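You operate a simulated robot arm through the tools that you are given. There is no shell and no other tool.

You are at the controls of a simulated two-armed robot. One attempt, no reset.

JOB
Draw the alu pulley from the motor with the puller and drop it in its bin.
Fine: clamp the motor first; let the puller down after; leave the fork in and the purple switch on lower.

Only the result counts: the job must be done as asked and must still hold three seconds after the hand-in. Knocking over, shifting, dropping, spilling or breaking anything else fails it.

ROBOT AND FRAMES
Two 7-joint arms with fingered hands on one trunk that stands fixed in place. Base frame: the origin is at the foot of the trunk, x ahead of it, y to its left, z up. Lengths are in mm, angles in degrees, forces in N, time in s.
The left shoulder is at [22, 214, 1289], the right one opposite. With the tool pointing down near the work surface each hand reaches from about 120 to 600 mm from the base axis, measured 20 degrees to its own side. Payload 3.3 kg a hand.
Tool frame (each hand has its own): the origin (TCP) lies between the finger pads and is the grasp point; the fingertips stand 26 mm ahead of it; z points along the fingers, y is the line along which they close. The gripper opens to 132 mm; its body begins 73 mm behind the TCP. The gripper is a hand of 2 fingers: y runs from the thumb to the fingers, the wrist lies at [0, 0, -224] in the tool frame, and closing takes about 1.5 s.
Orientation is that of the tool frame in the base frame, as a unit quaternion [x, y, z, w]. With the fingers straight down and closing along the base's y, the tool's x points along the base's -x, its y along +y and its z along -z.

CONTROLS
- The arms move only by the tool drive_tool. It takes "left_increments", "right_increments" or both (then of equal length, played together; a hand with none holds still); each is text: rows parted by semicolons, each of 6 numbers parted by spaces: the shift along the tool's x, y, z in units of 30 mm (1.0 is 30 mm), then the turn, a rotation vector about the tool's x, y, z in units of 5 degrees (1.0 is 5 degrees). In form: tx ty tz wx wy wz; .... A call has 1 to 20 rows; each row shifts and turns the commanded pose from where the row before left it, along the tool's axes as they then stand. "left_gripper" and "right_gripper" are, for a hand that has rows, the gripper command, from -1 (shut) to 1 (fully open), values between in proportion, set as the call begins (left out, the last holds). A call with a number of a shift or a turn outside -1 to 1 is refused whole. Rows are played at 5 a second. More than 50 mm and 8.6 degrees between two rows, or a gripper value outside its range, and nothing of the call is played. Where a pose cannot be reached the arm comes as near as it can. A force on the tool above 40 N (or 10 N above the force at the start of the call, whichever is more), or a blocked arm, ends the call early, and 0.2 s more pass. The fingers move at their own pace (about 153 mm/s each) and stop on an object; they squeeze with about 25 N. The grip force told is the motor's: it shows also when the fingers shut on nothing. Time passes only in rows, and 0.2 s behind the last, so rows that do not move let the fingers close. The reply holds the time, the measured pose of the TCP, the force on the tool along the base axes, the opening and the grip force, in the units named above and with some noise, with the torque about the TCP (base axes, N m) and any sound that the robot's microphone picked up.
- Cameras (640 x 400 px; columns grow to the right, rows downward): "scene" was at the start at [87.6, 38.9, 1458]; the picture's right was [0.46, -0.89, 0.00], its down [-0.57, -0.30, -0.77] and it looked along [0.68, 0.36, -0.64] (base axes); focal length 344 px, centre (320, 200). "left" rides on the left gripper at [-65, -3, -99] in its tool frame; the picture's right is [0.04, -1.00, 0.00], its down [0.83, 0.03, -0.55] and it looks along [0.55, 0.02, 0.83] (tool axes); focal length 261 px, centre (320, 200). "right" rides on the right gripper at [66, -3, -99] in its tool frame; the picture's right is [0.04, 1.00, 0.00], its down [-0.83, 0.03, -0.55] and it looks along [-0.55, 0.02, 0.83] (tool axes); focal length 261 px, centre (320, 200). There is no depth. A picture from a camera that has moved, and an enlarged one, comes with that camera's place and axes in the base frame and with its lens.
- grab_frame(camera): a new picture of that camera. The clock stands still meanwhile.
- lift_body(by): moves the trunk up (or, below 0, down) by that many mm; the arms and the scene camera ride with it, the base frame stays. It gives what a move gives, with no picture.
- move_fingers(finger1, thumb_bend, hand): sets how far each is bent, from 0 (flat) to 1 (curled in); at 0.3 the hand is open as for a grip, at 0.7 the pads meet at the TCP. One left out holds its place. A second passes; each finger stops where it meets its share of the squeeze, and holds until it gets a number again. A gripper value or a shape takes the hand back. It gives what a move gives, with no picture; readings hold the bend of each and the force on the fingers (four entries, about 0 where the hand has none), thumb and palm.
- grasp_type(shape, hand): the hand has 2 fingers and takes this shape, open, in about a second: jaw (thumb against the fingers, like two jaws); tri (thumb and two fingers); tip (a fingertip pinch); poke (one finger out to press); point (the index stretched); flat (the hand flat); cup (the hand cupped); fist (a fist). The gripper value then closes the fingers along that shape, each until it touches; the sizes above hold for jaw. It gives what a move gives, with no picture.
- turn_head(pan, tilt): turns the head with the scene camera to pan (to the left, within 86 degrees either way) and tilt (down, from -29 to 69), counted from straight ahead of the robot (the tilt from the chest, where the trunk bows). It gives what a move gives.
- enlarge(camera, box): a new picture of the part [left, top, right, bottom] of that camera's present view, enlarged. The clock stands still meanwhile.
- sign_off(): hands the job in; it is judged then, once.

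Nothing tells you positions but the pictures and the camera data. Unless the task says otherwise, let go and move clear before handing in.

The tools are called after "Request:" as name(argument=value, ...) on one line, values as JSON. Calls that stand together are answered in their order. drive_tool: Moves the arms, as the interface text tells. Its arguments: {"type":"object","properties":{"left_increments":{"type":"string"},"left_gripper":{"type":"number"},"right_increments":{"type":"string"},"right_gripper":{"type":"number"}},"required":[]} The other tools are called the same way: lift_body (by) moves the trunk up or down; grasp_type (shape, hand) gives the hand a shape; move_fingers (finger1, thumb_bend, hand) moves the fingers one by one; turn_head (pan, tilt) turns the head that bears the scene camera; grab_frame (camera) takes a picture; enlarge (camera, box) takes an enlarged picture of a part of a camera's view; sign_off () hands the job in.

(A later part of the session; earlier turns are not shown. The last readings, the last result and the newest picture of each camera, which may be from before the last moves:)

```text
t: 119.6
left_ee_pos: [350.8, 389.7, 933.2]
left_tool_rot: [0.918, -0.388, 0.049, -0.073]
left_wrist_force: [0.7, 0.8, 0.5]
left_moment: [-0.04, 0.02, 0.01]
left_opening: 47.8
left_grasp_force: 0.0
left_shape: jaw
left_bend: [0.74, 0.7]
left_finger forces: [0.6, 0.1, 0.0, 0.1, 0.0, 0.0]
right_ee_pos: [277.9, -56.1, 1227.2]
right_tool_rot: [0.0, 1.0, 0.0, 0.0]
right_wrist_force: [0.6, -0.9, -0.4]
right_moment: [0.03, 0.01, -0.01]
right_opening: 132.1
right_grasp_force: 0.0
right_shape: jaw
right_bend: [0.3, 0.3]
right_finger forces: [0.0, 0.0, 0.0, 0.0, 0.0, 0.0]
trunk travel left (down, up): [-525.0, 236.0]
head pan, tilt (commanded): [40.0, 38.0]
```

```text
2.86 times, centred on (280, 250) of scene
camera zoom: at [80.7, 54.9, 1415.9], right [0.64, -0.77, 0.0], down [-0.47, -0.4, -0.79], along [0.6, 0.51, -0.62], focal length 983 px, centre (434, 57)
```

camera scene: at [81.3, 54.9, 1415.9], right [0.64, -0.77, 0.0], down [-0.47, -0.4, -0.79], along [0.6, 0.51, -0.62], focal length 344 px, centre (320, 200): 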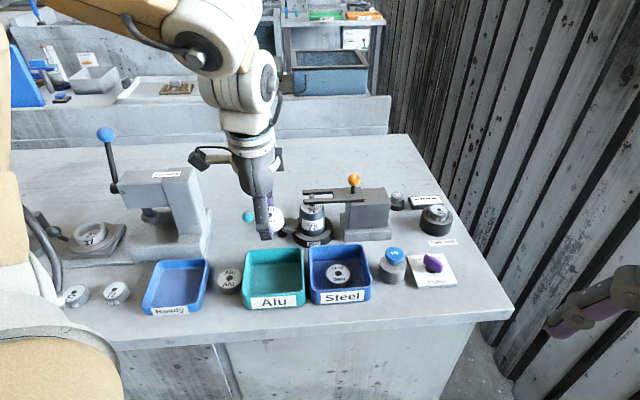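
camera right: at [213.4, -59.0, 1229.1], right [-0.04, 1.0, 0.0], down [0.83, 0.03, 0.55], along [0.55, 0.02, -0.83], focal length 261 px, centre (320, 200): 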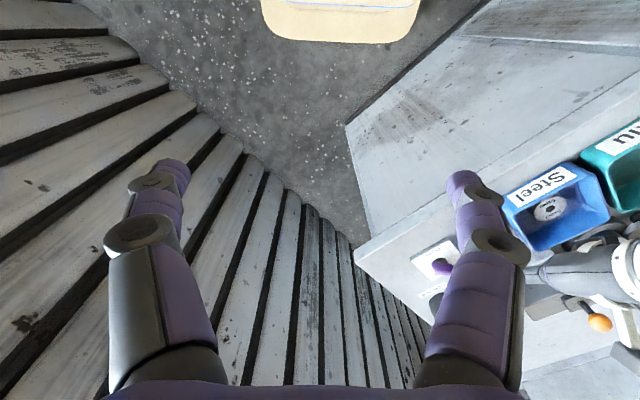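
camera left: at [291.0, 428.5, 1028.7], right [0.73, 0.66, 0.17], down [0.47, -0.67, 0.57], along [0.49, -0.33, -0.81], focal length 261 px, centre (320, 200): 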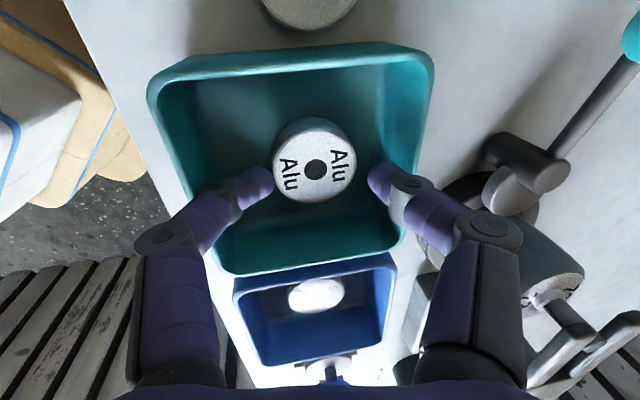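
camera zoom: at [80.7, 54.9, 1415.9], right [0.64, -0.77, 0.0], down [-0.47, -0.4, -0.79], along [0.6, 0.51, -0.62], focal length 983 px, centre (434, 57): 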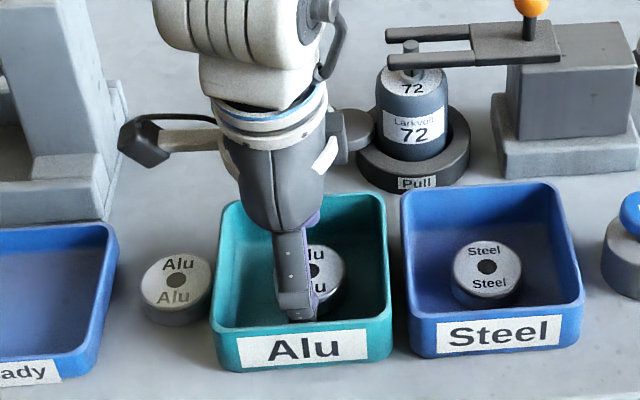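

The pulley lies flat in the Alu bin. I'll raise the hand straight out.

Request:
drive_tool(left_increments="0.014 -0.07 -0.41 0 0 0;0.028 -0.142 -0.819 0 0 0;0.028 -0.142 -0.819 0 0 0;0.028 -0.142 -0.819 0 0 0;0.028 -0.142 -0.819 0 0 0;0.028 -0.142 -0.819 0 0 0")

Request:
enlarge(camera="scene", box=[200, 150, 480, 330])

```text
t: 121.0
left_ee_pos: [350.3, 391.5, 1069.5]
left_tool_rot: [0.917, -0.388, 0.05, -0.073]
left_wrist_force: [0.4, -0.2, 0.0]
left_moment: [-0.01, 0.0, -0.02]
left_opening: 48.5
left_grasp_force: 0.0
left_shape: jaw
left_bend: [0.74, 0.7]
left_finger forces: [0.0, 0.1, 0.0, 0.0, 0.1, 0.0]
right_ee_pos: [277.5, -58.2, 1226.6]
right_tool_rot: [0.0, 1.0, 0.0, 0.0]
right_wrist_force: [0.2, -0.5, 1.0]
right_moment: [-0.04, 0.04, 0.02]
right_opening: 131.8
right_grasp_force: 0.0
right_shape: jaw
right_bend: [0.3, 0.3]
right_finger forces: [0.0, 0.0, 0.1, 0.1, 0.0, 0.0]
trunk travel left (down, up): [-525.0, 236.0]
head pan, tilt (commanded): [40.0, 38.0]
```

```text
2.22 times, centred on (340, 240) of scene
camera zoom: at [80.2, 54.5, 1416.0], right [0.64, -0.77, 0.0], down [-0.47, -0.4, -0.79], along [0.6, 0.51, -0.62], focal length 765 px, centre (276, 111)
```

zoom: 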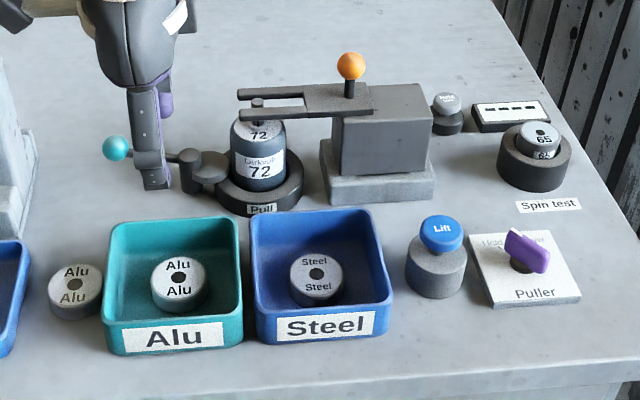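

The pulley lies in the Alu bin, alone and flat. Next is the purple switch, near (564, 176, 910); it must turn clockwise from Hold to Lower. The Lift button stands in the left hand's way, so I'll raise the left hand clear and prepare the right hand, closed and leaning forward-left.

Request:
drive_tool(left_increments="0.034 -0.17 -0.983 0 0 0;0.034 -0.17 -0.983 0 0 0;0.034 -0.17 -0.983 0 0 0;0.034 -0.17 -0.983 0 0 0;0.034 -0.17 -0.983 0 0 0;0 0 0 0 0 0;0 0 0 0 0 0;0 0 0 0 0 0;0 0 0 0 0 0;0 0 0 0 0 0;0 0 0 0 0 0;0 0 0 0 0 0;0 0 0 0 0 0;0 0 0 0 0 0;0 0 0 0 0 0;0 0 0 0 0 0;0 0 0 0 0 0", right_increments="0 0 0 0 0 -1;0 0 0 0 0 -1;0 0 0 0 0 -1;0 0 0 0 0 -1;0 0 0 0 0 -1;0 0 0 0 0 -1;0 0 0 0 0 -1;0 0 0 0 0 -0.2;0 0 0 0 -1 0;0 0 0 0 -1 0;0 0 0 0 -1 0;0 0 0 0 -1 0;0 0 0 0 -1 0;0 0 0 0 -1 0;0 0 0 0 -1 0;0 0 0 0 -1 0;0 0 0 0 -1 0", right_gripper=-1)

Request:
grab_frame(camera="right")

Request:
turn_head(pan=10, tilt=45)

Request:
grab_frame(camera="scene")

```text
t: 124.6
left_ee_pos: [347.5, 390.9, 1222.0]
left_tool_rot: [0.918, -0.387, 0.05, -0.073]
left_wrist_force: [-0.4, -0.1, -0.4]
left_moment: [0.02, -0.03, 0.01]
left_opening: 48.3
left_grasp_force: 0.1
left_shape: jaw
left_bend: [0.74, 0.7]
left_finger forces: [0.0, 0.0, 0.0, 0.0, 0.0, 0.0]
right_ee_pos: [274.8, -54.1, 1222.2]
right_tool_rot: [-0.299, 0.881, 0.102, 0.353]
right_wrist_force: [-0.7, -0.2, 0.3]
right_moment: [-0.03, -0.03, -0.05]
right_opening: 0.0
right_grasp_force: 24.9
right_shape: jaw
right_bend: [0.61, 0.7]
right_finger forces: [0.0, 0.0, 0.1, 0.0, 0.0, 0.0]
right hand out of reach, approached as far as the arm can: row 17
trunk travel left (down, up): [-525.0, 236.0]
head pan, tilt (commanded): [40.0, 38.0]
```

```text
taken
camera right: at [184.2, -123.4, 1250.0], right [-0.62, 0.78, -0.06], down [0.15, 0.19, 0.97], along [0.77, 0.6, -0.23], focal length 261 px, centre (320, 200)
```

right: 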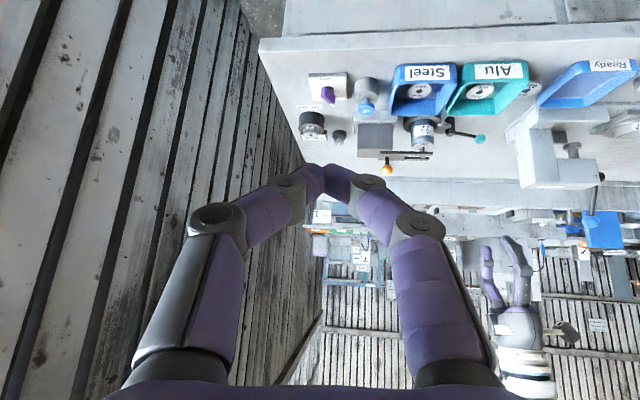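

```text
t: 125.6
left_ee_pos: [349.7, 390.5, 1221.6]
left_tool_rot: [0.918, -0.388, 0.05, -0.073]
left_wrist_force: [0.3, 0.2, -0.9]
left_moment: [-0.03, 0.0, -0.01]
left_opening: 48.8
left_grasp_force: 0.0
left_shape: jaw
left_bend: [0.74, 0.7]
left_finger forces: [0.0, 0.0, 0.1, 0.1, 0.1, 0.1]
right_ee_pos: [276.8, -55.1, 1222.0]
right_tool_rot: [-0.3, 0.881, 0.102, 0.352]
right_wrist_force: [-0.2, 0.1, -0.5]
right_moment: [-0.01, 0.01, -0.03]
right_opening: 0.0
right_grasp_force: 25.0
right_shape: jaw
right_bend: [0.61, 0.7]
right_finger forces: [0.0, 0.1, 0.1, 0.0, 0.0, 0.0]
trunk travel left (down, up): [-525.0, 236.0]
head pan, tilt (commanded): [10.0, 45.0]
```

```text
taken
camera scene: at [94.3, 13.5, 1405.7], right [0.17, -0.98, 0.0], down [-0.7, -0.12, -0.71], along [0.7, 0.12, -0.71], focal length 344 px, centre (320, 200)
```

scene: 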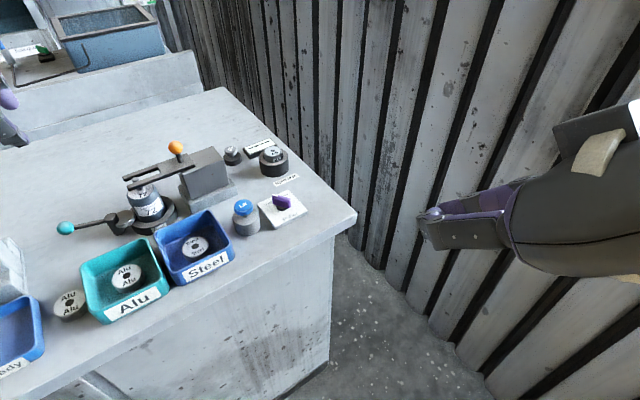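

Both hands are clear, so I'll lower the trunk 140 mm to bring the right arm level with the switch.

Request:
lift_body(by=-140)

Request:
grab_frame(camera="scene")

Request:
enlarge(camera="scene", box=[210, 140, 330, 230])

```text
t: 127.3
left_ee_pos: [349.4, 390.4, 1080.2]
left_tool_rot: [0.917, -0.388, 0.051, -0.073]
left_wrist_force: [-0.4, -0.8, -0.1]
left_moment: [-0.01, -0.01, 0.01]
left_opening: 48.6
left_grasp_force: 0.0
left_shape: jaw
left_bend: [0.74, 0.7]
left_finger forces: [0.1, 0.0, 0.0, 0.0, 0.0, 0.0]
right_ee_pos: [285.1, -53.7, 1070.3]
right_tool_rot: [-0.298, 0.889, 0.108, 0.332]
right_wrist_force: [-0.2, 0.0, -0.6]
right_moment: [-0.03, 0.01, 0.03]
right_opening: 0.0
right_grasp_force: 24.9
right_shape: jaw
right_bend: [0.61, 0.7]
right_finger forces: [0.1, 0.0, 0.1, 0.0, 0.0, 0.1]
trunk travel left (down, up): [-385.0, 376.0]
head pan, tilt (commanded): [10.0, 45.0]
```

```text
taken
camera scene: at [108.2, 13.4, 1265.1], right [0.17, -0.98, 0.0], down [-0.7, -0.12, -0.71], along [0.7, 0.12, -0.71], focal length 344 px, centre (320, 200)
```

scene: 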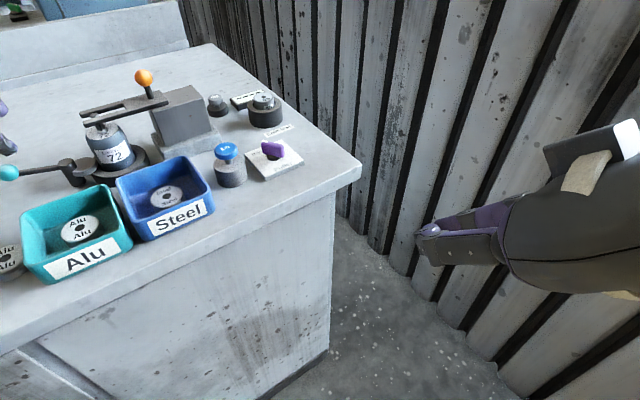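

```text
4.44 times, centred on (270, 185) of scene
camera zoom: at [108.2, 13.4, 1265.1], right [0.17, -0.98, 0.0], down [-0.7, -0.12, -0.71], along [0.7, 0.12, -0.71], focal length 1529 px, centre (542, 267)
```

zoom: 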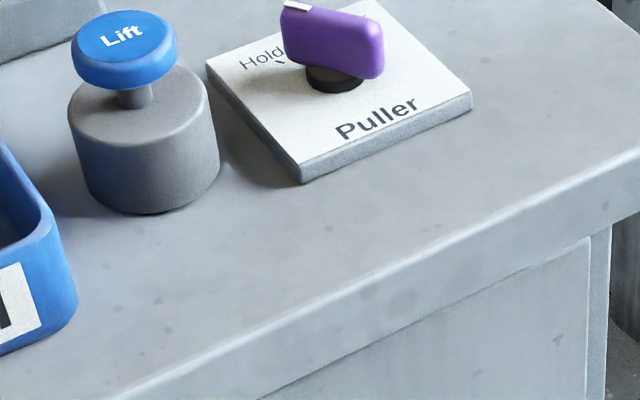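

The front camera view puts the switch pivot near (568, 178), its fin centre near z 906. I'll bring the closed right hand to a point short of and above it, then lean it further forward.

Request:
drive_tool(right_increments="-0.618 0.161 0.842 0 0 0;-0.618 0.161 0.842 0 0 0;-0.618 0.161 0.842 0 0 0;-0.618 0.161 0.842 0 0 0;-0.618 0.161 0.842 0 0 0;-0.618 0.161 0.842 0 0 0;-0.618 0.161 0.842 0 0 0;-0.618 0.161 0.842 0 0 0;-0.618 0.161 0.842 0 0 0;-0.618 0.161 0.842 0 0 0;0 0 0 0 -1 0;0 0 0 0 -1 0;0 0 0 0 -1 0;0 0 0 0 0 0")

Request:
grab_frame(camera="scene")

Request:
grab_frame(camera="right")

```text
t: 130.3
left_ee_pos: [349.1, 390.8, 1080.2]
left_tool_rot: [0.917, -0.389, 0.05, -0.073]
left_wrist_force: [-0.1, 0.2, 0.8]
left_moment: [0.04, -0.01, 0.0]
left_opening: 48.4
left_grasp_force: 0.1
left_shape: jaw
left_bend: [0.74, 0.7]
left_finger forces: [0.1, 0.0, 0.0, 0.0, 0.0, 0.0]
right_ee_pos: [493.1, 160.3, 1001.5]
right_tool_rot: [-0.281, 0.837, 0.146, 0.445]
right_wrist_force: [-0.6, -0.2, -0.5]
right_moment: [-0.02, 0.02, -0.05]
right_opening: 0.3
right_grasp_force: 24.9
right_shape: jaw
right_bend: [0.61, 0.7]
right_finger forces: [0.0, 0.1, 0.0, 0.1, 0.0, 0.1]
right hand out of reach, approached as far as the arm can: row 10
trunk travel left (down, up): [-385.0, 376.0]
head pan, tilt (commanded): [10.0, 45.0]
```

```text
taken
camera scene: at [108.5, 13.4, 1265.0], right [0.17, -0.98, 0.0], down [-0.7, -0.12, -0.71], along [0.7, 0.12, -0.71], focal length 344 px, centre (320, 200)
```

scene: 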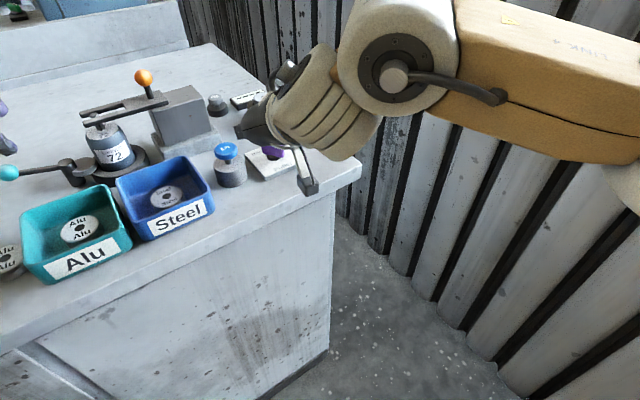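

```text
taken
camera right: at [400.8, 87.9, 1002.3], right [-0.62, 0.78, -0.04], down [-0.02, 0.04, 1.0], along [0.79, 0.62, -0.01], focal length 261 px, centre (320, 200)
```

right: 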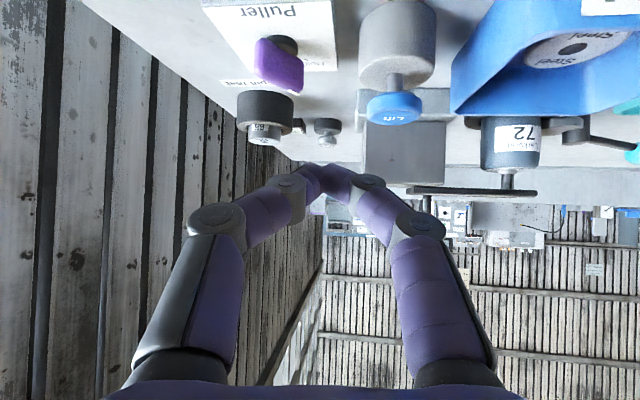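

The right hand is just above and in front of the switch, with the fin centre confirmed near (568, 177, 906). I'll lower the fingertips to a spot just on the robot side of the fin's Hold end.

Request:
drive_tool(right_increments="0.493 0 0.894 0 0 0;0.493 0 0.894 0 0 0;0.493 0 0.894 0 0 0;0 0 0 0 0 0")

Request:
enlarge(camera="scene", box=[190, 90, 350, 220])

Request:
grab_frame(camera="right")

```text
t: 131.3
left_ee_pos: [350.4, 389.4, 1079.9]
left_tool_rot: [0.918, -0.387, 0.049, -0.072]
left_wrist_force: [0.1, -0.3, 0.6]
left_moment: [-0.01, 0.03, 0.03]
left_opening: 48.6
left_grasp_force: 0.2
left_shape: jaw
left_bend: [0.74, 0.7]
left_finger forces: [0.1, 0.0, 0.0, 0.0, 0.0, 0.1]
right_ee_pos: [529.2, 181.8, 919.9]
right_tool_rot: [-0.28, 0.838, 0.146, 0.446]
right_wrist_force: [2.4, -5.2, 2.8]
right_moment: [0.04, 0.01, -0.02]
right_opening: 0.1
right_grasp_force: 24.6
right_shape: jaw
right_bend: [0.61, 0.7]
right_finger forces: [6.5, 0.1, 0.1, 0.0, 0.0, 0.1]
trunk travel left (down, up): [-385.0, 376.0]
head pan, tilt (commanded): [10.0, 45.0]
```

```text
3.08 times, centred on (270, 155) of scene
camera zoom: at [108.5, 12.7, 1265.1], right [0.17, -0.98, 0.0], down [-0.7, -0.12, -0.71], along [0.7, 0.12, -0.71], focal length 1059 px, centre (474, 338)
```

zoom: 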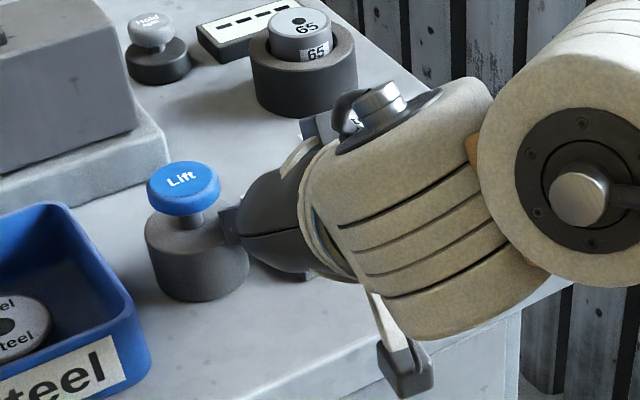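

```text
taken
camera right: at [436.1, 110.7, 920.9], right [-0.62, 0.79, -0.04], down [-0.02, 0.04, 1.0], along [0.79, 0.62, -0.01], focal length 261 px, centre (320, 200)
```

right: 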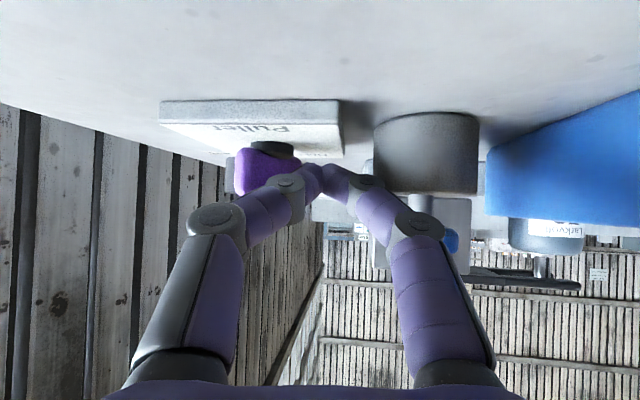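

The left finger brushes the Lift housing with about 5 N. I'll slide away from it, toward the fin, and begin the push.

Request:
drive_tool(right_increments="-0.052 -0.239 0.08 0 0 0;0 0 0 0 0 0")

Request:
grab_frame(camera="right")

```text
t: 131.9
left_ee_pos: [350.0, 390.6, 1079.8]
left_tool_rot: [0.918, -0.388, 0.049, -0.072]
left_wrist_force: [0.8, -0.3, 0.2]
left_moment: [0.0, 0.04, 0.05]
left_opening: 48.7
left_grasp_force: 0.2
left_shape: jaw
left_bend: [0.74, 0.7]
left_finger forces: [0.0, 0.0, 0.0, 0.0, 0.0, 0.0]
right_ee_pos: [532.7, 180.2, 918.9]
right_tool_rot: [-0.281, 0.837, 0.146, 0.446]
right_wrist_force: [-0.5, -0.9, 0.4]
right_moment: [0.02, -0.06, 0.03]
right_opening: 0.0
right_grasp_force: 24.9
right_shape: jaw
right_bend: [0.61, 0.7]
right_finger forces: [0.0, 0.0, 0.1, 0.0, 0.0, 0.0]
trunk travel left (down, up): [-385.0, 376.0]
head pan, tilt (commanded): [10.0, 45.0]
```

```text
taken
camera right: at [441.3, 108.1, 920.6], right [-0.62, 0.78, -0.04], down [-0.02, 0.04, 1.0], along [0.78, 0.62, -0.01], focal length 261 px, centre (320, 200)
```

right: 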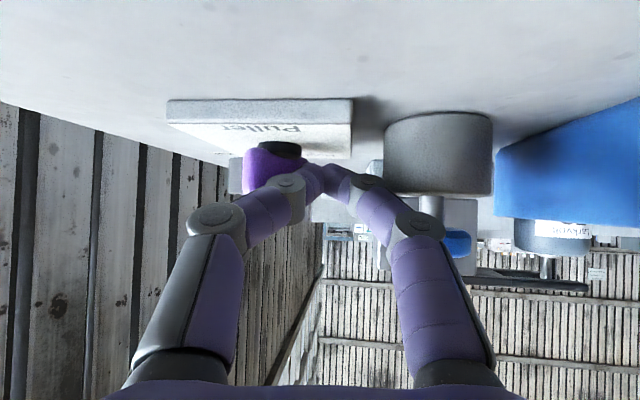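

Contact with the housing is gone. I'll push the fin's Hold end away in small steps.

Request:
drive_tool(right_increments="-0.09 -0.09 0.13 0 0 0;-0.09 -0.09 0.13 0 0 0;0 0 0 0 0 0")

Request:
grab_frame(camera="right")

Request:
grab_frame(camera="left")

```text
t: 132.7
left_ee_pos: [347.4, 391.3, 1081.3]
left_tool_rot: [0.917, -0.388, 0.05, -0.074]
left_wrist_force: [-0.8, 0.4, -0.5]
left_moment: [0.01, 0.04, -0.03]
left_opening: 48.5
left_grasp_force: 0.0
left_shape: jaw
left_bend: [0.74, 0.7]
left_finger forces: [0.1, 0.0, 0.0, 0.1, 0.1, 0.0]
right_ee_pos: [542.7, 186.2, 920.2]
right_tool_rot: [-0.283, 0.837, 0.147, 0.445]
right_wrist_force: [-18.4, -0.3, 0.2]
right_moment: [-0.06, 0.09, -0.11]
right_opening: 0.1
right_grasp_force: 24.9
right_shape: jaw
right_bend: [0.61, 0.7]
right_finger forces: [0.1, 0.0, 0.1, 0.1, 10.5, 0.1]
trunk travel left (down, up): [-385.0, 376.0]
head pan, tilt (commanded): [10.0, 45.0]
```

```text
taken
camera right: at [449.7, 110.8, 921.6], right [-0.62, 0.78, -0.04], down [-0.02, 0.04, 1.0], along [0.78, 0.62, -0.01], focal length 261 px, centre (320, 200)
```

right: 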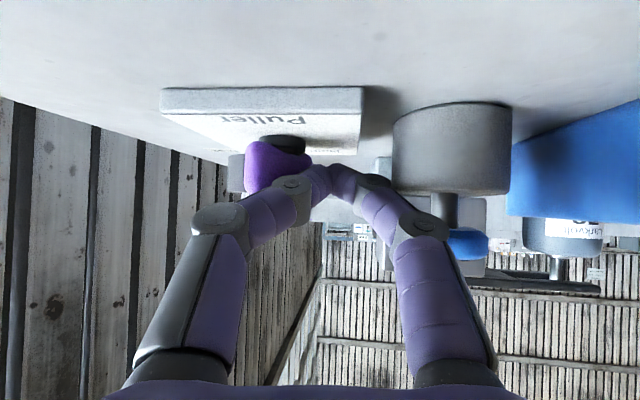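

```text
taken
camera left: at [288.4, 428.8, 1176.5], right [0.73, 0.66, 0.17], down [0.47, -0.67, 0.57], along [0.49, -0.33, -0.8], focal length 261 px, centre (320, 200)
```

left: 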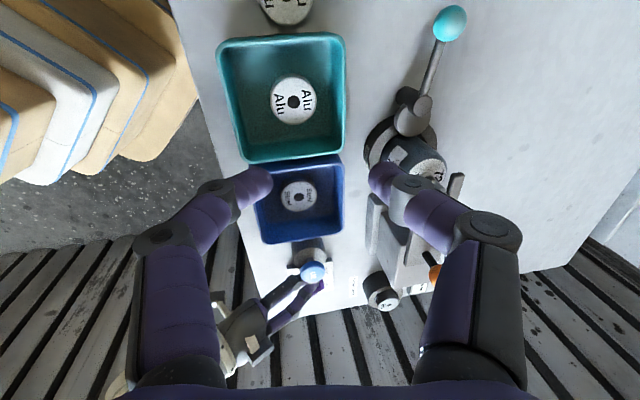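

There's 18 N against the fin and the hand is being pushed sideways. I'll look closer from the left hand's camera.

Request:
enlarge(camera="left", box=[240, 230, 400, 370])

Request:
enlarge(camera="right", box=[220, 80, 420, 230])

Request:
enlarge(camera="scene", box=[200, 110, 320, 210])

```text
2.86 times, centred on (320, 300) of left
camera zoom: at [288.4, 428.8, 1176.5], right [0.73, 0.66, 0.17], down [0.47, -0.67, 0.57], along [0.49, -0.33, -0.8], focal length 745 px, centre (320, -86)
```

zoom: 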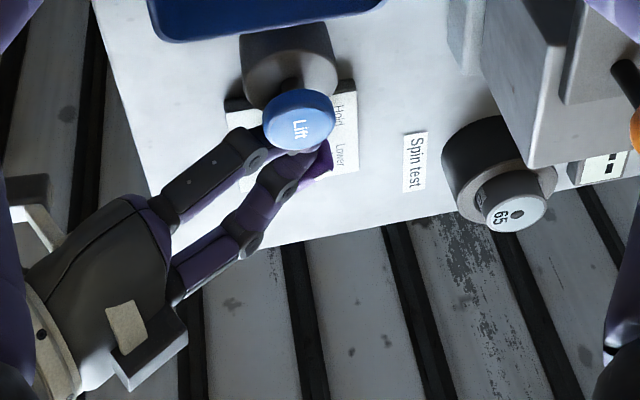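

```text
2.67 times, centred on (320, 155) of right
camera zoom: at [449.7, 110.8, 921.6], right [-0.62, 0.78, -0.04], down [-0.02, 0.04, 1.0], along [0.78, 0.62, -0.01], focal length 695 px, centre (320, 320)
```

zoom: 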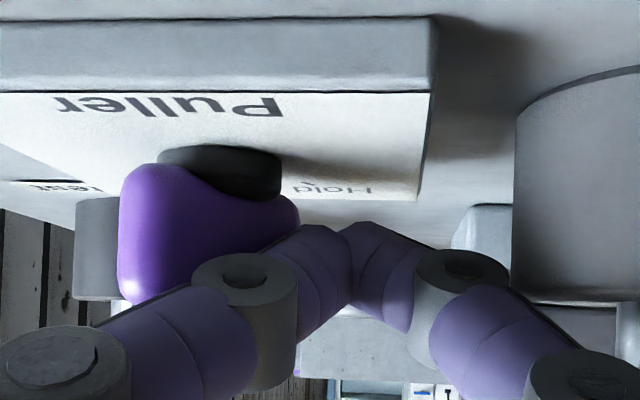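

```text
4.00 times, centred on (260, 160) of scene
camera zoom: at [106.1, 13.5, 1265.2], right [0.17, -0.98, 0.0], down [-0.7, -0.12, -0.71], along [0.7, 0.12, -0.71], focal length 1376 px, centre (560, 360)
```

zoom: 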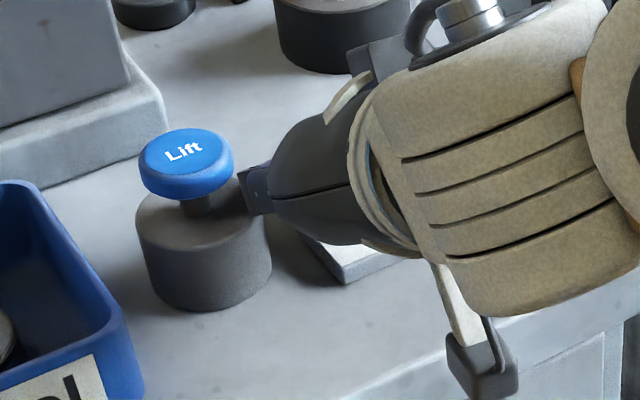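

The thumb tip is in front of the fin's Hold end at a good lever arm. I'll keep pushing it away and slightly to the right.

Request:
drive_tool(right_increments="-0.066 -0.173 0.1 0 0 0;-0.066 -0.173 0.1 0 0 0;0 0 0 0 0 0")

Request:
enlarge(camera="right", box=[220, 80, 420, 230])

```text
t: 133.5
left_ee_pos: [345.8, 390.3, 1081.4]
left_tool_rot: [0.917, -0.387, 0.052, -0.073]
left_wrist_force: [-0.2, 0.5, -0.4]
left_moment: [0.0, 0.0, -0.01]
left_opening: 48.8
left_grasp_force: 0.0
left_shape: jaw
left_bend: [0.74, 0.7]
left_finger forces: [0.0, 0.1, 0.0, 0.0, 0.0, 0.1]
right_ee_pos: [550.4, 181.1, 922.9]
right_tool_rot: [-0.284, 0.835, 0.148, 0.447]
right_wrist_force: [-38.3, 1.4, 6.0]
right_moment: [-0.11, 0.06, -0.06]
right_opening: 0.0
right_grasp_force: 24.8
right_shape: jaw
right_bend: [0.6, 0.7]
right_finger forces: [0.0, 0.0, 0.1, 0.0, 27.7, 0.0]
trunk travel left (down, up): [-385.0, 376.0]
head pan, tilt (commanded): [10.0, 45.0]
```

```text
2.67 times, centred on (320, 155) of right
camera zoom: at [458.9, 107.7, 923.3], right [-0.62, 0.78, -0.04], down [-0.02, 0.03, 1.0], along [0.78, 0.63, -0.01], focal length 695 px, centre (320, 320)
```

zoom: 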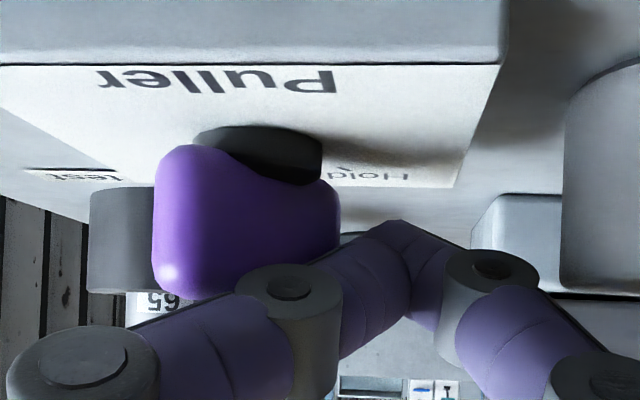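

The thumb's knuckle is landing on the fin's middle, so it gives no turning moment. I'll back out, open only the thumb to the right and keep the other finger in, so that finger can press the fin's Hold end.

Request:
drive_tool(right_increments="0 0 -0.5 0 0 0;0 0 -1 0 0 0;0 0 -0.8 0 0 0;0 0 0 0 0 0")

Request:
move_fingers(hand="right", finger1=0.68, thumb_bend=0.35)

Request:
grab_frame(camera="right")

Request:
enlarge(camera="scene", box=[190, 90, 350, 220])

```text
t: 134.5
left_ee_pos: [350.5, 389.9, 1081.0]
left_tool_rot: [0.917, -0.389, 0.05, -0.073]
left_wrist_force: [0.4, -0.2, 1.0]
left_moment: [0.01, 0.05, 0.02]
left_opening: 48.4
left_grasp_force: 0.1
left_shape: jaw
left_bend: [0.74, 0.7]
left_finger forces: [0.1, 0.0, 0.0, 0.1, 0.0, 0.1]
right_ee_pos: [511.8, 143.4, 957.7]
right_tool_rot: [-0.28, 0.838, 0.145, 0.445]
right_wrist_force: [-0.3, 0.7, 0.7]
right_moment: [-0.01, 0.02, 0.0]
right_opening: 0.0
right_grasp_force: 24.8
right_shape: jaw
right_bend: [0.6, 0.71]
right_finger forces: [0.1, 0.1, 0.1, 0.0, 0.0, 0.1]
trunk travel left (down, up): [-385.0, 376.0]
head pan, tilt (commanded): [10.0, 45.0]
```

```text
t: 135.5
left_ee_pos: [347.9, 390.4, 1080.6]
left_tool_rot: [0.917, -0.388, 0.05, -0.072]
left_wrist_force: [-0.9, -0.2, 0.2]
left_moment: [-0.02, 0.02, -0.05]
left_opening: 48.3
left_grasp_force: 0.1
left_shape: jaw
left_bend: [0.74, 0.7]
left_finger forces: [0.0, 0.1, 0.0, 0.0, 0.1, 0.0]
right_ee_pos: [511.3, 143.6, 957.9]
right_tool_rot: [-0.281, 0.837, 0.147, 0.445]
right_wrist_force: [0.4, -0.1, -0.1]
right_moment: [0.01, 0.0, 0.01]
right_opening: 62.1
right_grasp_force: 0.0
right_shape: fingers
right_bend: [0.68, 0.35]
right_finger forces: [0.1, 0.1, 0.1, 0.0, 0.0, 0.0]
trunk travel left (down, up): [-385.0, 376.0]
head pan, tilt (commanded): [10.0, 45.0]
```

```text
taken
camera right: at [420.0, 71.2, 958.9], right [-0.62, 0.78, -0.04], down [-0.02, 0.04, 1.0], along [0.79, 0.62, -0.01], focal length 261 px, centre (320, 200)
```

right: 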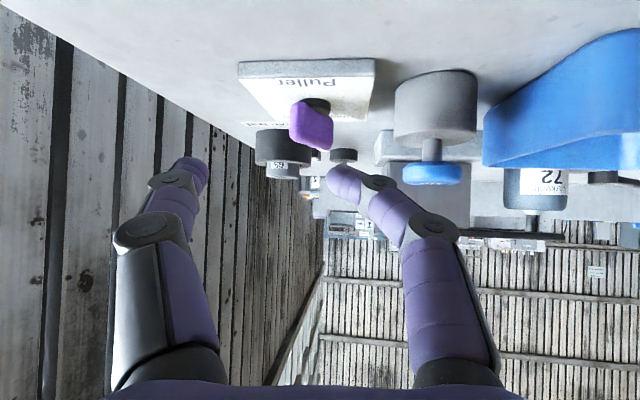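

```text
3.08 times, centred on (270, 155) of scene
camera zoom: at [108.5, 13.5, 1265.0], right [0.17, -0.98, 0.0], down [-0.7, -0.12, -0.71], along [0.7, 0.12, -0.71], focal length 1059 px, centre (474, 338)
```

zoom: 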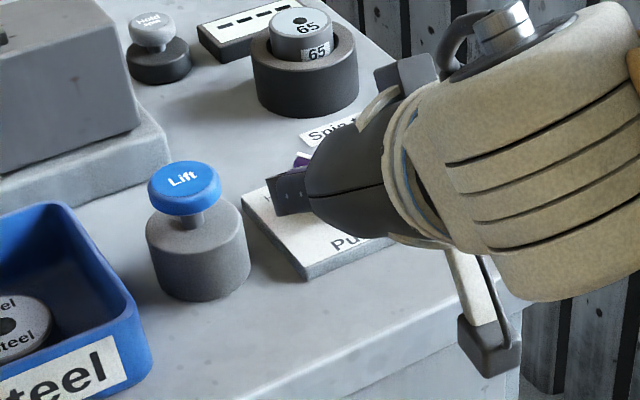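

The finger is on the left with the thumb wide open to the right. I'll re-approach with the single finger to the left of the fin's Hold end.

Request:
drive_tool(right_increments="0.112 0.108 0.632 0 0 0;0.112 0.108 0.632 0 0 0;0.112 0.108 0.632 0 0 0;0 0 0 0 0 0")

Request:
grab_frame(camera="right")

Request:
enlarge(camera="right", box=[220, 80, 420, 230])

```text
t: 136.5
left_ee_pos: [349.9, 390.3, 1080.8]
left_tool_rot: [0.917, -0.389, 0.05, -0.072]
left_wrist_force: [-0.5, 0.1, 0.7]
left_moment: [0.0, 0.01, 0.0]
left_opening: 48.7
left_grasp_force: 0.0
left_shape: jaw
left_bend: [0.74, 0.7]
left_finger forces: [0.1, 0.0, 0.0, 0.0, 0.1, 0.0]
right_ee_pos: [538.8, 175.4, 917.9]
right_tool_rot: [-0.282, 0.837, 0.147, 0.445]
right_wrist_force: [0.7, -0.8, 0.2]
right_moment: [-0.01, 0.02, 0.0]
right_opening: 62.4
right_grasp_force: 0.0
right_shape: fingers
right_bend: [0.68, 0.35]
right_finger forces: [0.1, 0.0, 0.0, 0.0, 0.0, 0.1]
trunk travel left (down, up): [-385.0, 376.0]
head pan, tilt (commanded): [10.0, 45.0]
```

```text
taken
camera right: at [447.0, 103.4, 919.0], right [-0.62, 0.78, -0.04], down [-0.02, 0.04, 1.0], along [0.79, 0.62, -0.01], focal length 261 px, centre (320, 200)
```

right: 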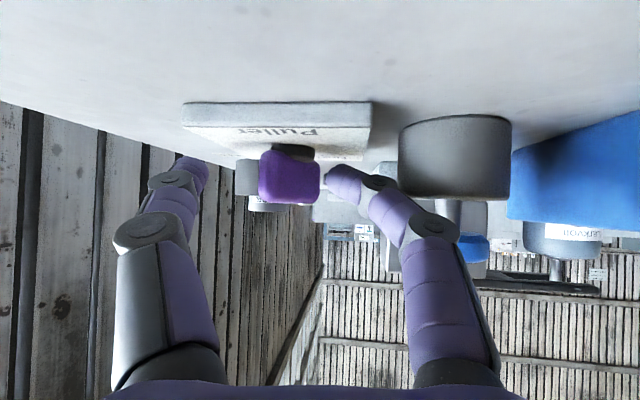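

```text
2.67 times, centred on (320, 155) of right
camera zoom: at [447.0, 103.4, 919.0], right [-0.62, 0.78, -0.04], down [-0.02, 0.04, 1.0], along [0.79, 0.62, -0.01], focal length 695 px, centre (320, 320)
```

zoom: 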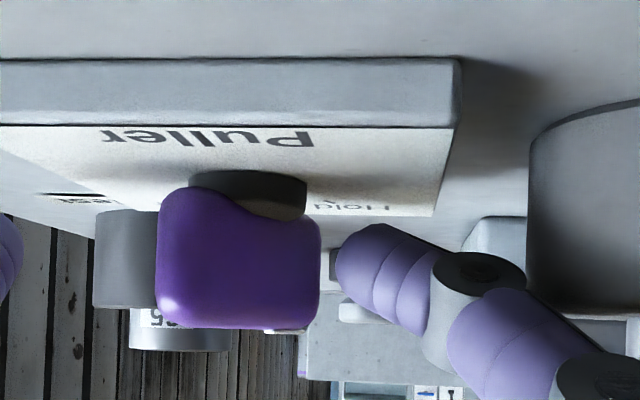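

The fin and the fingertip are clearly seen side by side. I'll push along the arc that turns it clockwise, starting with two steps.

Request:
drive_tool(right_increments="-0.077 -0.117 0.115 0 0 0;-0.131 -0.048 0.194 0 0 0;0 0 0 0 0 0")

Request:
enlarge(camera="right", box=[220, 80, 420, 230])

```text
t: 137.3
left_ee_pos: [348.5, 390.7, 1081.0]
left_tool_rot: [0.918, -0.388, 0.05, -0.073]
left_wrist_force: [0.2, 0.6, -0.2]
left_moment: [-0.01, 0.0, 0.01]
left_opening: 48.4
left_grasp_force: 0.1
left_shape: jaw
left_bend: [0.74, 0.7]
left_finger forces: [0.0, 0.0, 0.1, 0.0, 0.1, 0.0]
right_ee_pos: [552.6, 178.2, 917.0]
right_tool_rot: [-0.282, 0.837, 0.147, 0.445]
right_wrist_force: [-1.0, 0.3, -0.1]
right_moment: [0.0, 0.04, 0.02]
right_opening: 62.3
right_grasp_force: 0.7
right_shape: fingers
right_bend: [0.68, 0.35]
right_finger forces: [0.3, 0.0, 0.1, 0.0, 0.0, 0.1]
trunk travel left (down, up): [-385.0, 376.0]
head pan, tilt (commanded): [10.0, 45.0]
```

```text
2.67 times, centred on (320, 155) of right
camera zoom: at [458.3, 106.0, 918.5], right [-0.62, 0.78, -0.04], down [-0.02, 0.04, 1.0], along [0.79, 0.62, -0.01], focal length 695 px, centre (320, 320)
```

zoom: 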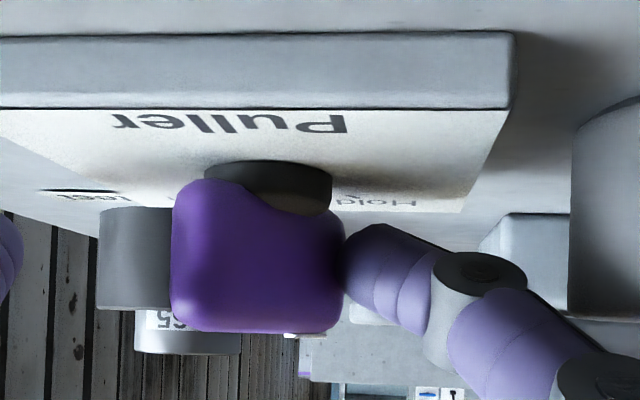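

The finger is just touching the fin's end. I'll continue along the arc.

Request:
drive_tool(right_increments="-0.06 -0.068 0.09 0 0 0;-0.06 -0.068 0.09 0 0 0;-0.035 -0.094 0.053 0 0 0;0 0 0 0 0 0")

Request:
enlarge(camera="right", box=[220, 80, 420, 230])

```text
t: 138.3
left_ee_pos: [349.3, 391.0, 1080.4]
left_tool_rot: [0.918, -0.387, 0.05, -0.072]
left_wrist_force: [0.5, -0.3, -0.3]
left_moment: [0.02, 0.01, 0.01]
left_opening: 48.8
left_grasp_force: 0.0
left_shape: jaw
left_bend: [0.74, 0.7]
left_finger forces: [0.0, 0.0, 0.0, 0.0, 0.0, 0.0]
right_ee_pos: [561.7, 177.5, 917.2]
right_tool_rot: [-0.281, 0.838, 0.147, 0.445]
right_wrist_force: [-0.8, 0.2, 0.3]
right_moment: [0.0, 0.01, -0.01]
right_opening: 63.3
right_grasp_force: 0.4
right_shape: fingers
right_bend: [0.68, 0.35]
right_finger forces: [0.8, 0.1, 0.0, 0.0, 0.1, 0.0]
trunk travel left (down, up): [-385.0, 376.0]
head pan, tilt (commanded): [10.0, 45.0]
```

```text
2.67 times, centred on (320, 155) of right
camera zoom: at [468.7, 106.4, 919.3], right [-0.62, 0.78, -0.04], down [-0.02, 0.04, 1.0], along [0.79, 0.62, -0.01], focal length 695 px, centre (320, 320)
```

zoom: 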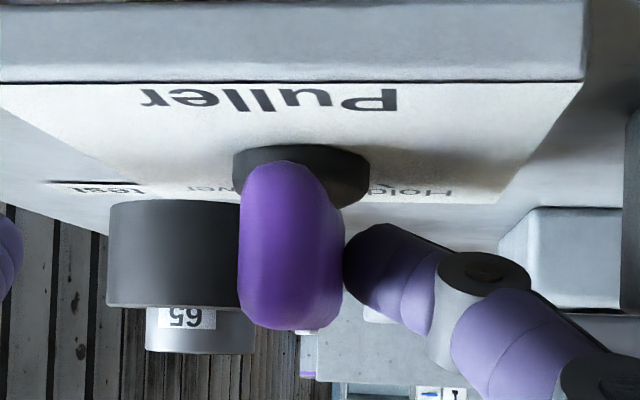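

The fin is now turning easily with under 1 N. I'll carry on.

Request:
drive_tool(right_increments="-0.053 -0.141 0.08 0 0 0;-0.053 -0.141 0.08 0 0 0;-0.03 -0.12 0.05 0 0 0;0 0 0 0 0 0")

Request:
enlarge(camera="right", box=[220, 80, 420, 230])

```text
t: 139.3
left_ee_pos: [350.4, 391.1, 1080.8]
left_tool_rot: [0.918, -0.388, 0.05, -0.073]
left_wrist_force: [0.2, 0.1, -0.7]
left_moment: [-0.03, -0.02, -0.03]
left_opening: 48.4
left_grasp_force: 0.1
left_shape: jaw
left_bend: [0.74, 0.7]
left_finger forces: [0.0, 0.0, 0.1, 0.0, 0.1, 0.0]
right_ee_pos: [574.6, 174.6, 917.9]
right_tool_rot: [-0.28, 0.838, 0.146, 0.445]
right_wrist_force: [-1.2, 0.0, 0.2]
right_moment: [-0.02, -0.03, 0.02]
right_opening: 63.1
right_grasp_force: 0.1
right_shape: fingers
right_bend: [0.67, 0.35]
right_finger forces: [0.6, 0.0, 0.1, 0.0, 0.0, 0.0]
trunk travel left (down, up): [-385.0, 376.0]
head pan, tilt (commanded): [10.0, 45.0]
```

```text
2.67 times, centred on (320, 155) of right
camera zoom: at [481.8, 101.6, 919.0], right [-0.62, 0.78, -0.04], down [-0.02, 0.04, 1.0], along [0.79, 0.62, -0.01], focal length 695 px, centre (320, 320)
```

zoom: 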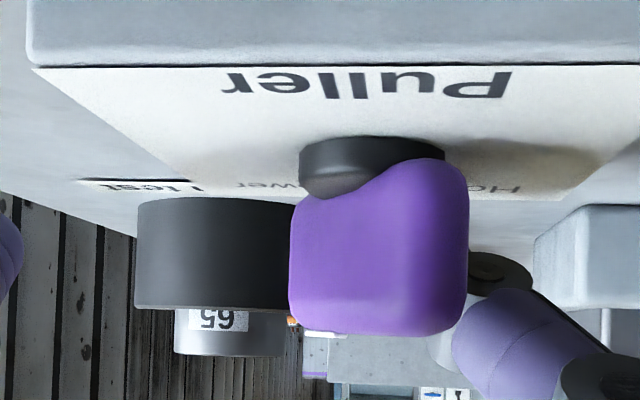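

The fin has swung past the view direction and points toward Lower. I'll nudge a bit more to seat it against its stop.

Request:
drive_tool(right_increments="-0.01 -0.13 0.015 0 0 0;0 0 0 0 0 0")

Request:
enlarge(camera="right", box=[220, 80, 420, 230])

Request:
grab_frame(camera="left")

```text
t: 139.9
left_ee_pos: [349.0, 390.6, 1080.2]
left_tool_rot: [0.918, -0.387, 0.049, -0.073]
left_wrist_force: [-0.4, 0.0, 0.1]
left_moment: [0.01, -0.02, 0.01]
left_opening: 48.4
left_grasp_force: 0.1
left_shape: jaw
left_bend: [0.74, 0.7]
left_finger forces: [0.0, 0.0, 0.1, 0.1, 0.1, 0.1]
right_ee_pos: [576.9, 171.4, 918.1]
right_tool_rot: [-0.281, 0.837, 0.147, 0.445]
right_wrist_force: [-1.3, 2.2, -0.2]
right_moment: [0.04, 0.02, 0.06]
right_opening: 65.7
right_grasp_force: 0.7
right_shape: fingers
right_bend: [0.66, 0.35]
right_finger forces: [2.1, 0.1, 0.1, 0.0, 0.0, 0.0]
trunk travel left (down, up): [-385.0, 376.0]
head pan, tilt (commanded): [10.0, 45.0]
```

```text
2.67 times, centred on (320, 155) of right
camera zoom: at [484.3, 98.8, 919.0], right [-0.62, 0.78, -0.04], down [-0.02, 0.04, 1.0], along [0.79, 0.62, -0.01], focal length 695 px, centre (320, 320)
```

zoom: 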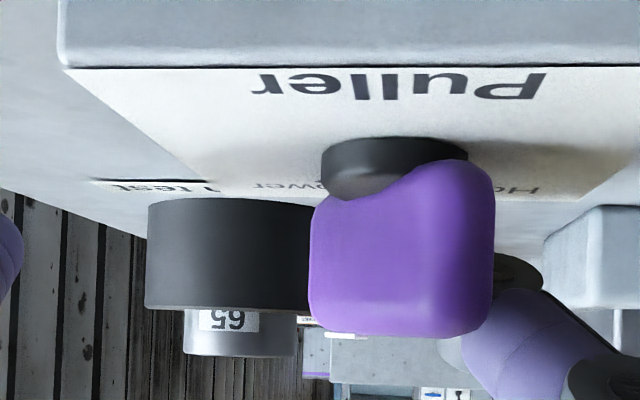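

```text
taken
camera left: at [290.4, 428.9, 1176.0], right [0.73, 0.66, 0.17], down [0.47, -0.67, 0.57], along [0.49, -0.33, -0.81], focal length 261 px, centre (320, 200)
```

left: 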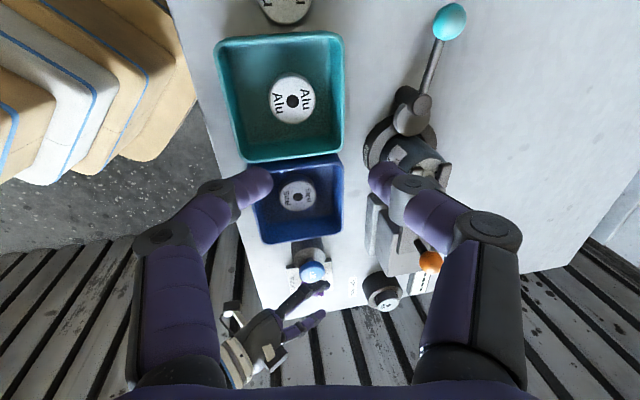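

The finger force has risen, so the switch seems seated. I'll move the finger sideways off the fin and then straight up, so I don't drag the switch back.

Request:
drive_tool(right_increments="0 0.3 0 0 0 0;-0.4 0 -0.27 0 0 0;-0.689 -0.005 -0.466 0 0 0;-0.689 -0.005 -0.466 0 0 0;-0.689 -0.005 -0.466 0 0 0;0.4 -0.5 -0.75 0 0 0;0.4 -0.5 -0.75 0 0 0;0.4 -0.5 -0.75 0 0 0;0.4 -0.5 -0.75 0 0 0;0 0 0 0 0 0")

Request:
grab_frame(camera="scene")

Request:
grab_frame(camera="right")

```text
t: 142.1
left_ee_pos: [349.9, 391.4, 1081.2]
left_tool_rot: [0.918, -0.387, 0.049, -0.073]
left_wrist_force: [0.6, 0.6, -0.4]
left_moment: [-0.03, 0.0, -0.04]
left_opening: 48.5
left_grasp_force: 0.0
left_shape: jaw
left_bend: [0.74, 0.7]
left_finger forces: [0.1, 0.0, 0.0, 0.1, 0.0, 0.0]
right_ee_pos: [525.9, 69.3, 1017.8]
right_tool_rot: [-0.281, 0.837, 0.146, 0.445]
right_wrist_force: [-0.9, -0.1, -0.4]
right_moment: [0.02, 0.01, 0.03]
right_opening: 62.8
right_grasp_force: 0.0
right_shape: fingers
right_bend: [0.68, 0.35]
right_finger forces: [0.0, 0.0, 0.0, 0.0, 0.0, 0.1]
trunk travel left (down, up): [-385.0, 376.0]
head pan, tilt (commanded): [10.0, 45.0]
```

```text
taken
camera scene: at [108.6, 13.6, 1265.0], right [0.17, -0.98, 0.0], down [-0.7, -0.12, -0.71], along [0.7, 0.12, -0.71], focal length 344 px, centre (320, 200)
```

scene: 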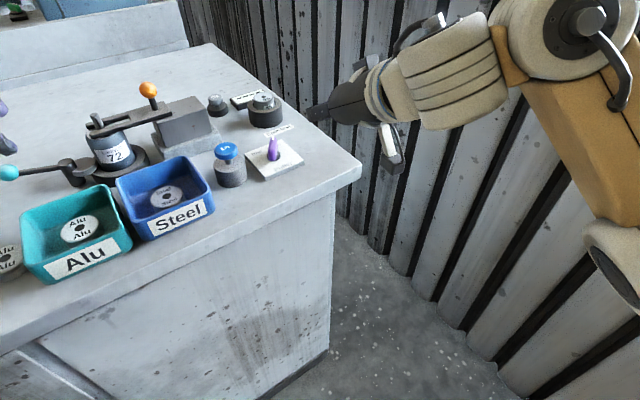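

```text
taken
camera right: at [432.9, -2.4, 1019.1], right [-0.62, 0.78, -0.04], down [-0.02, 0.04, 1.0], along [0.79, 0.62, -0.01], focal length 261 px, centre (320, 200)
```

right: 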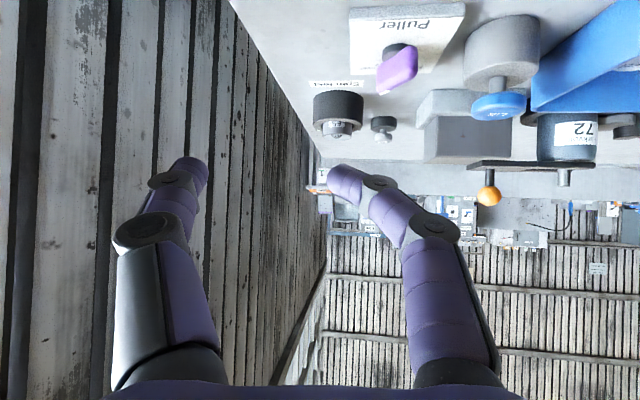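

I'll check the switch position and the puller's height close up.

Request:
enlarge(camera="scene", box=[235, 120, 315, 185])

Request:
enlarge(camera="scene", box=[50, 60, 240, 200])

Request:
enlarge(camera="scene", box=[0, 150, 230, 300])

```text
6.15 times, centred on (275, 152) of scene
camera zoom: at [108.6, 13.6, 1265.0], right [0.17, -0.98, 0.0], down [-0.7, -0.12, -0.71], along [0.7, 0.12, -0.71], focal length 2117 px, centre (597, 492)
```

zoom: 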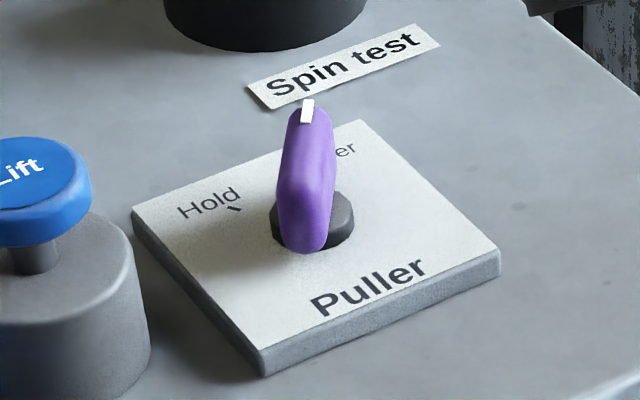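

```text
2.86 times, centred on (145, 130) of scene
camera zoom: at [108.6, 13.6, 1265.0], right [0.17, -0.98, 0.0], down [-0.7, -0.12, -0.71], along [0.7, 0.12, -0.71], focal length 983 px, centre (820, 400)
```

zoom: 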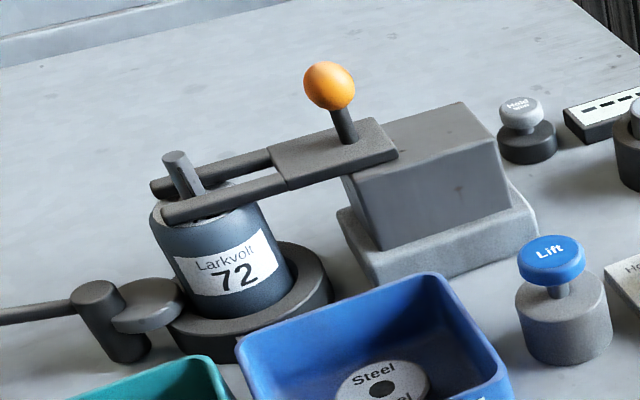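

```text
2.67 times, centred on (115, 225) of scene
camera zoom: at [108.6, 13.6, 1265.0], right [0.17, -0.98, 0.0], down [-0.7, -0.12, -0.71], along [0.7, 0.12, -0.71], focal length 918 px, centre (867, 133)
```

zoom: 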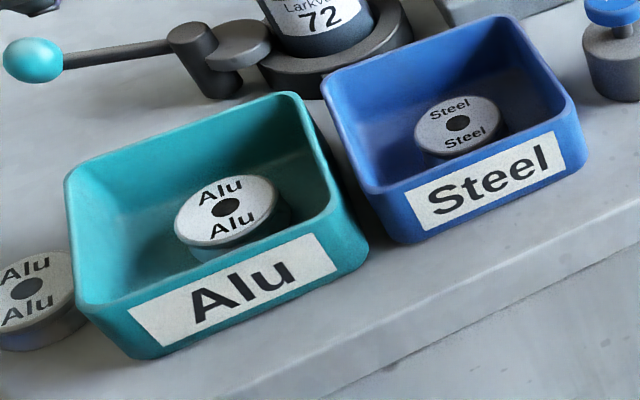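

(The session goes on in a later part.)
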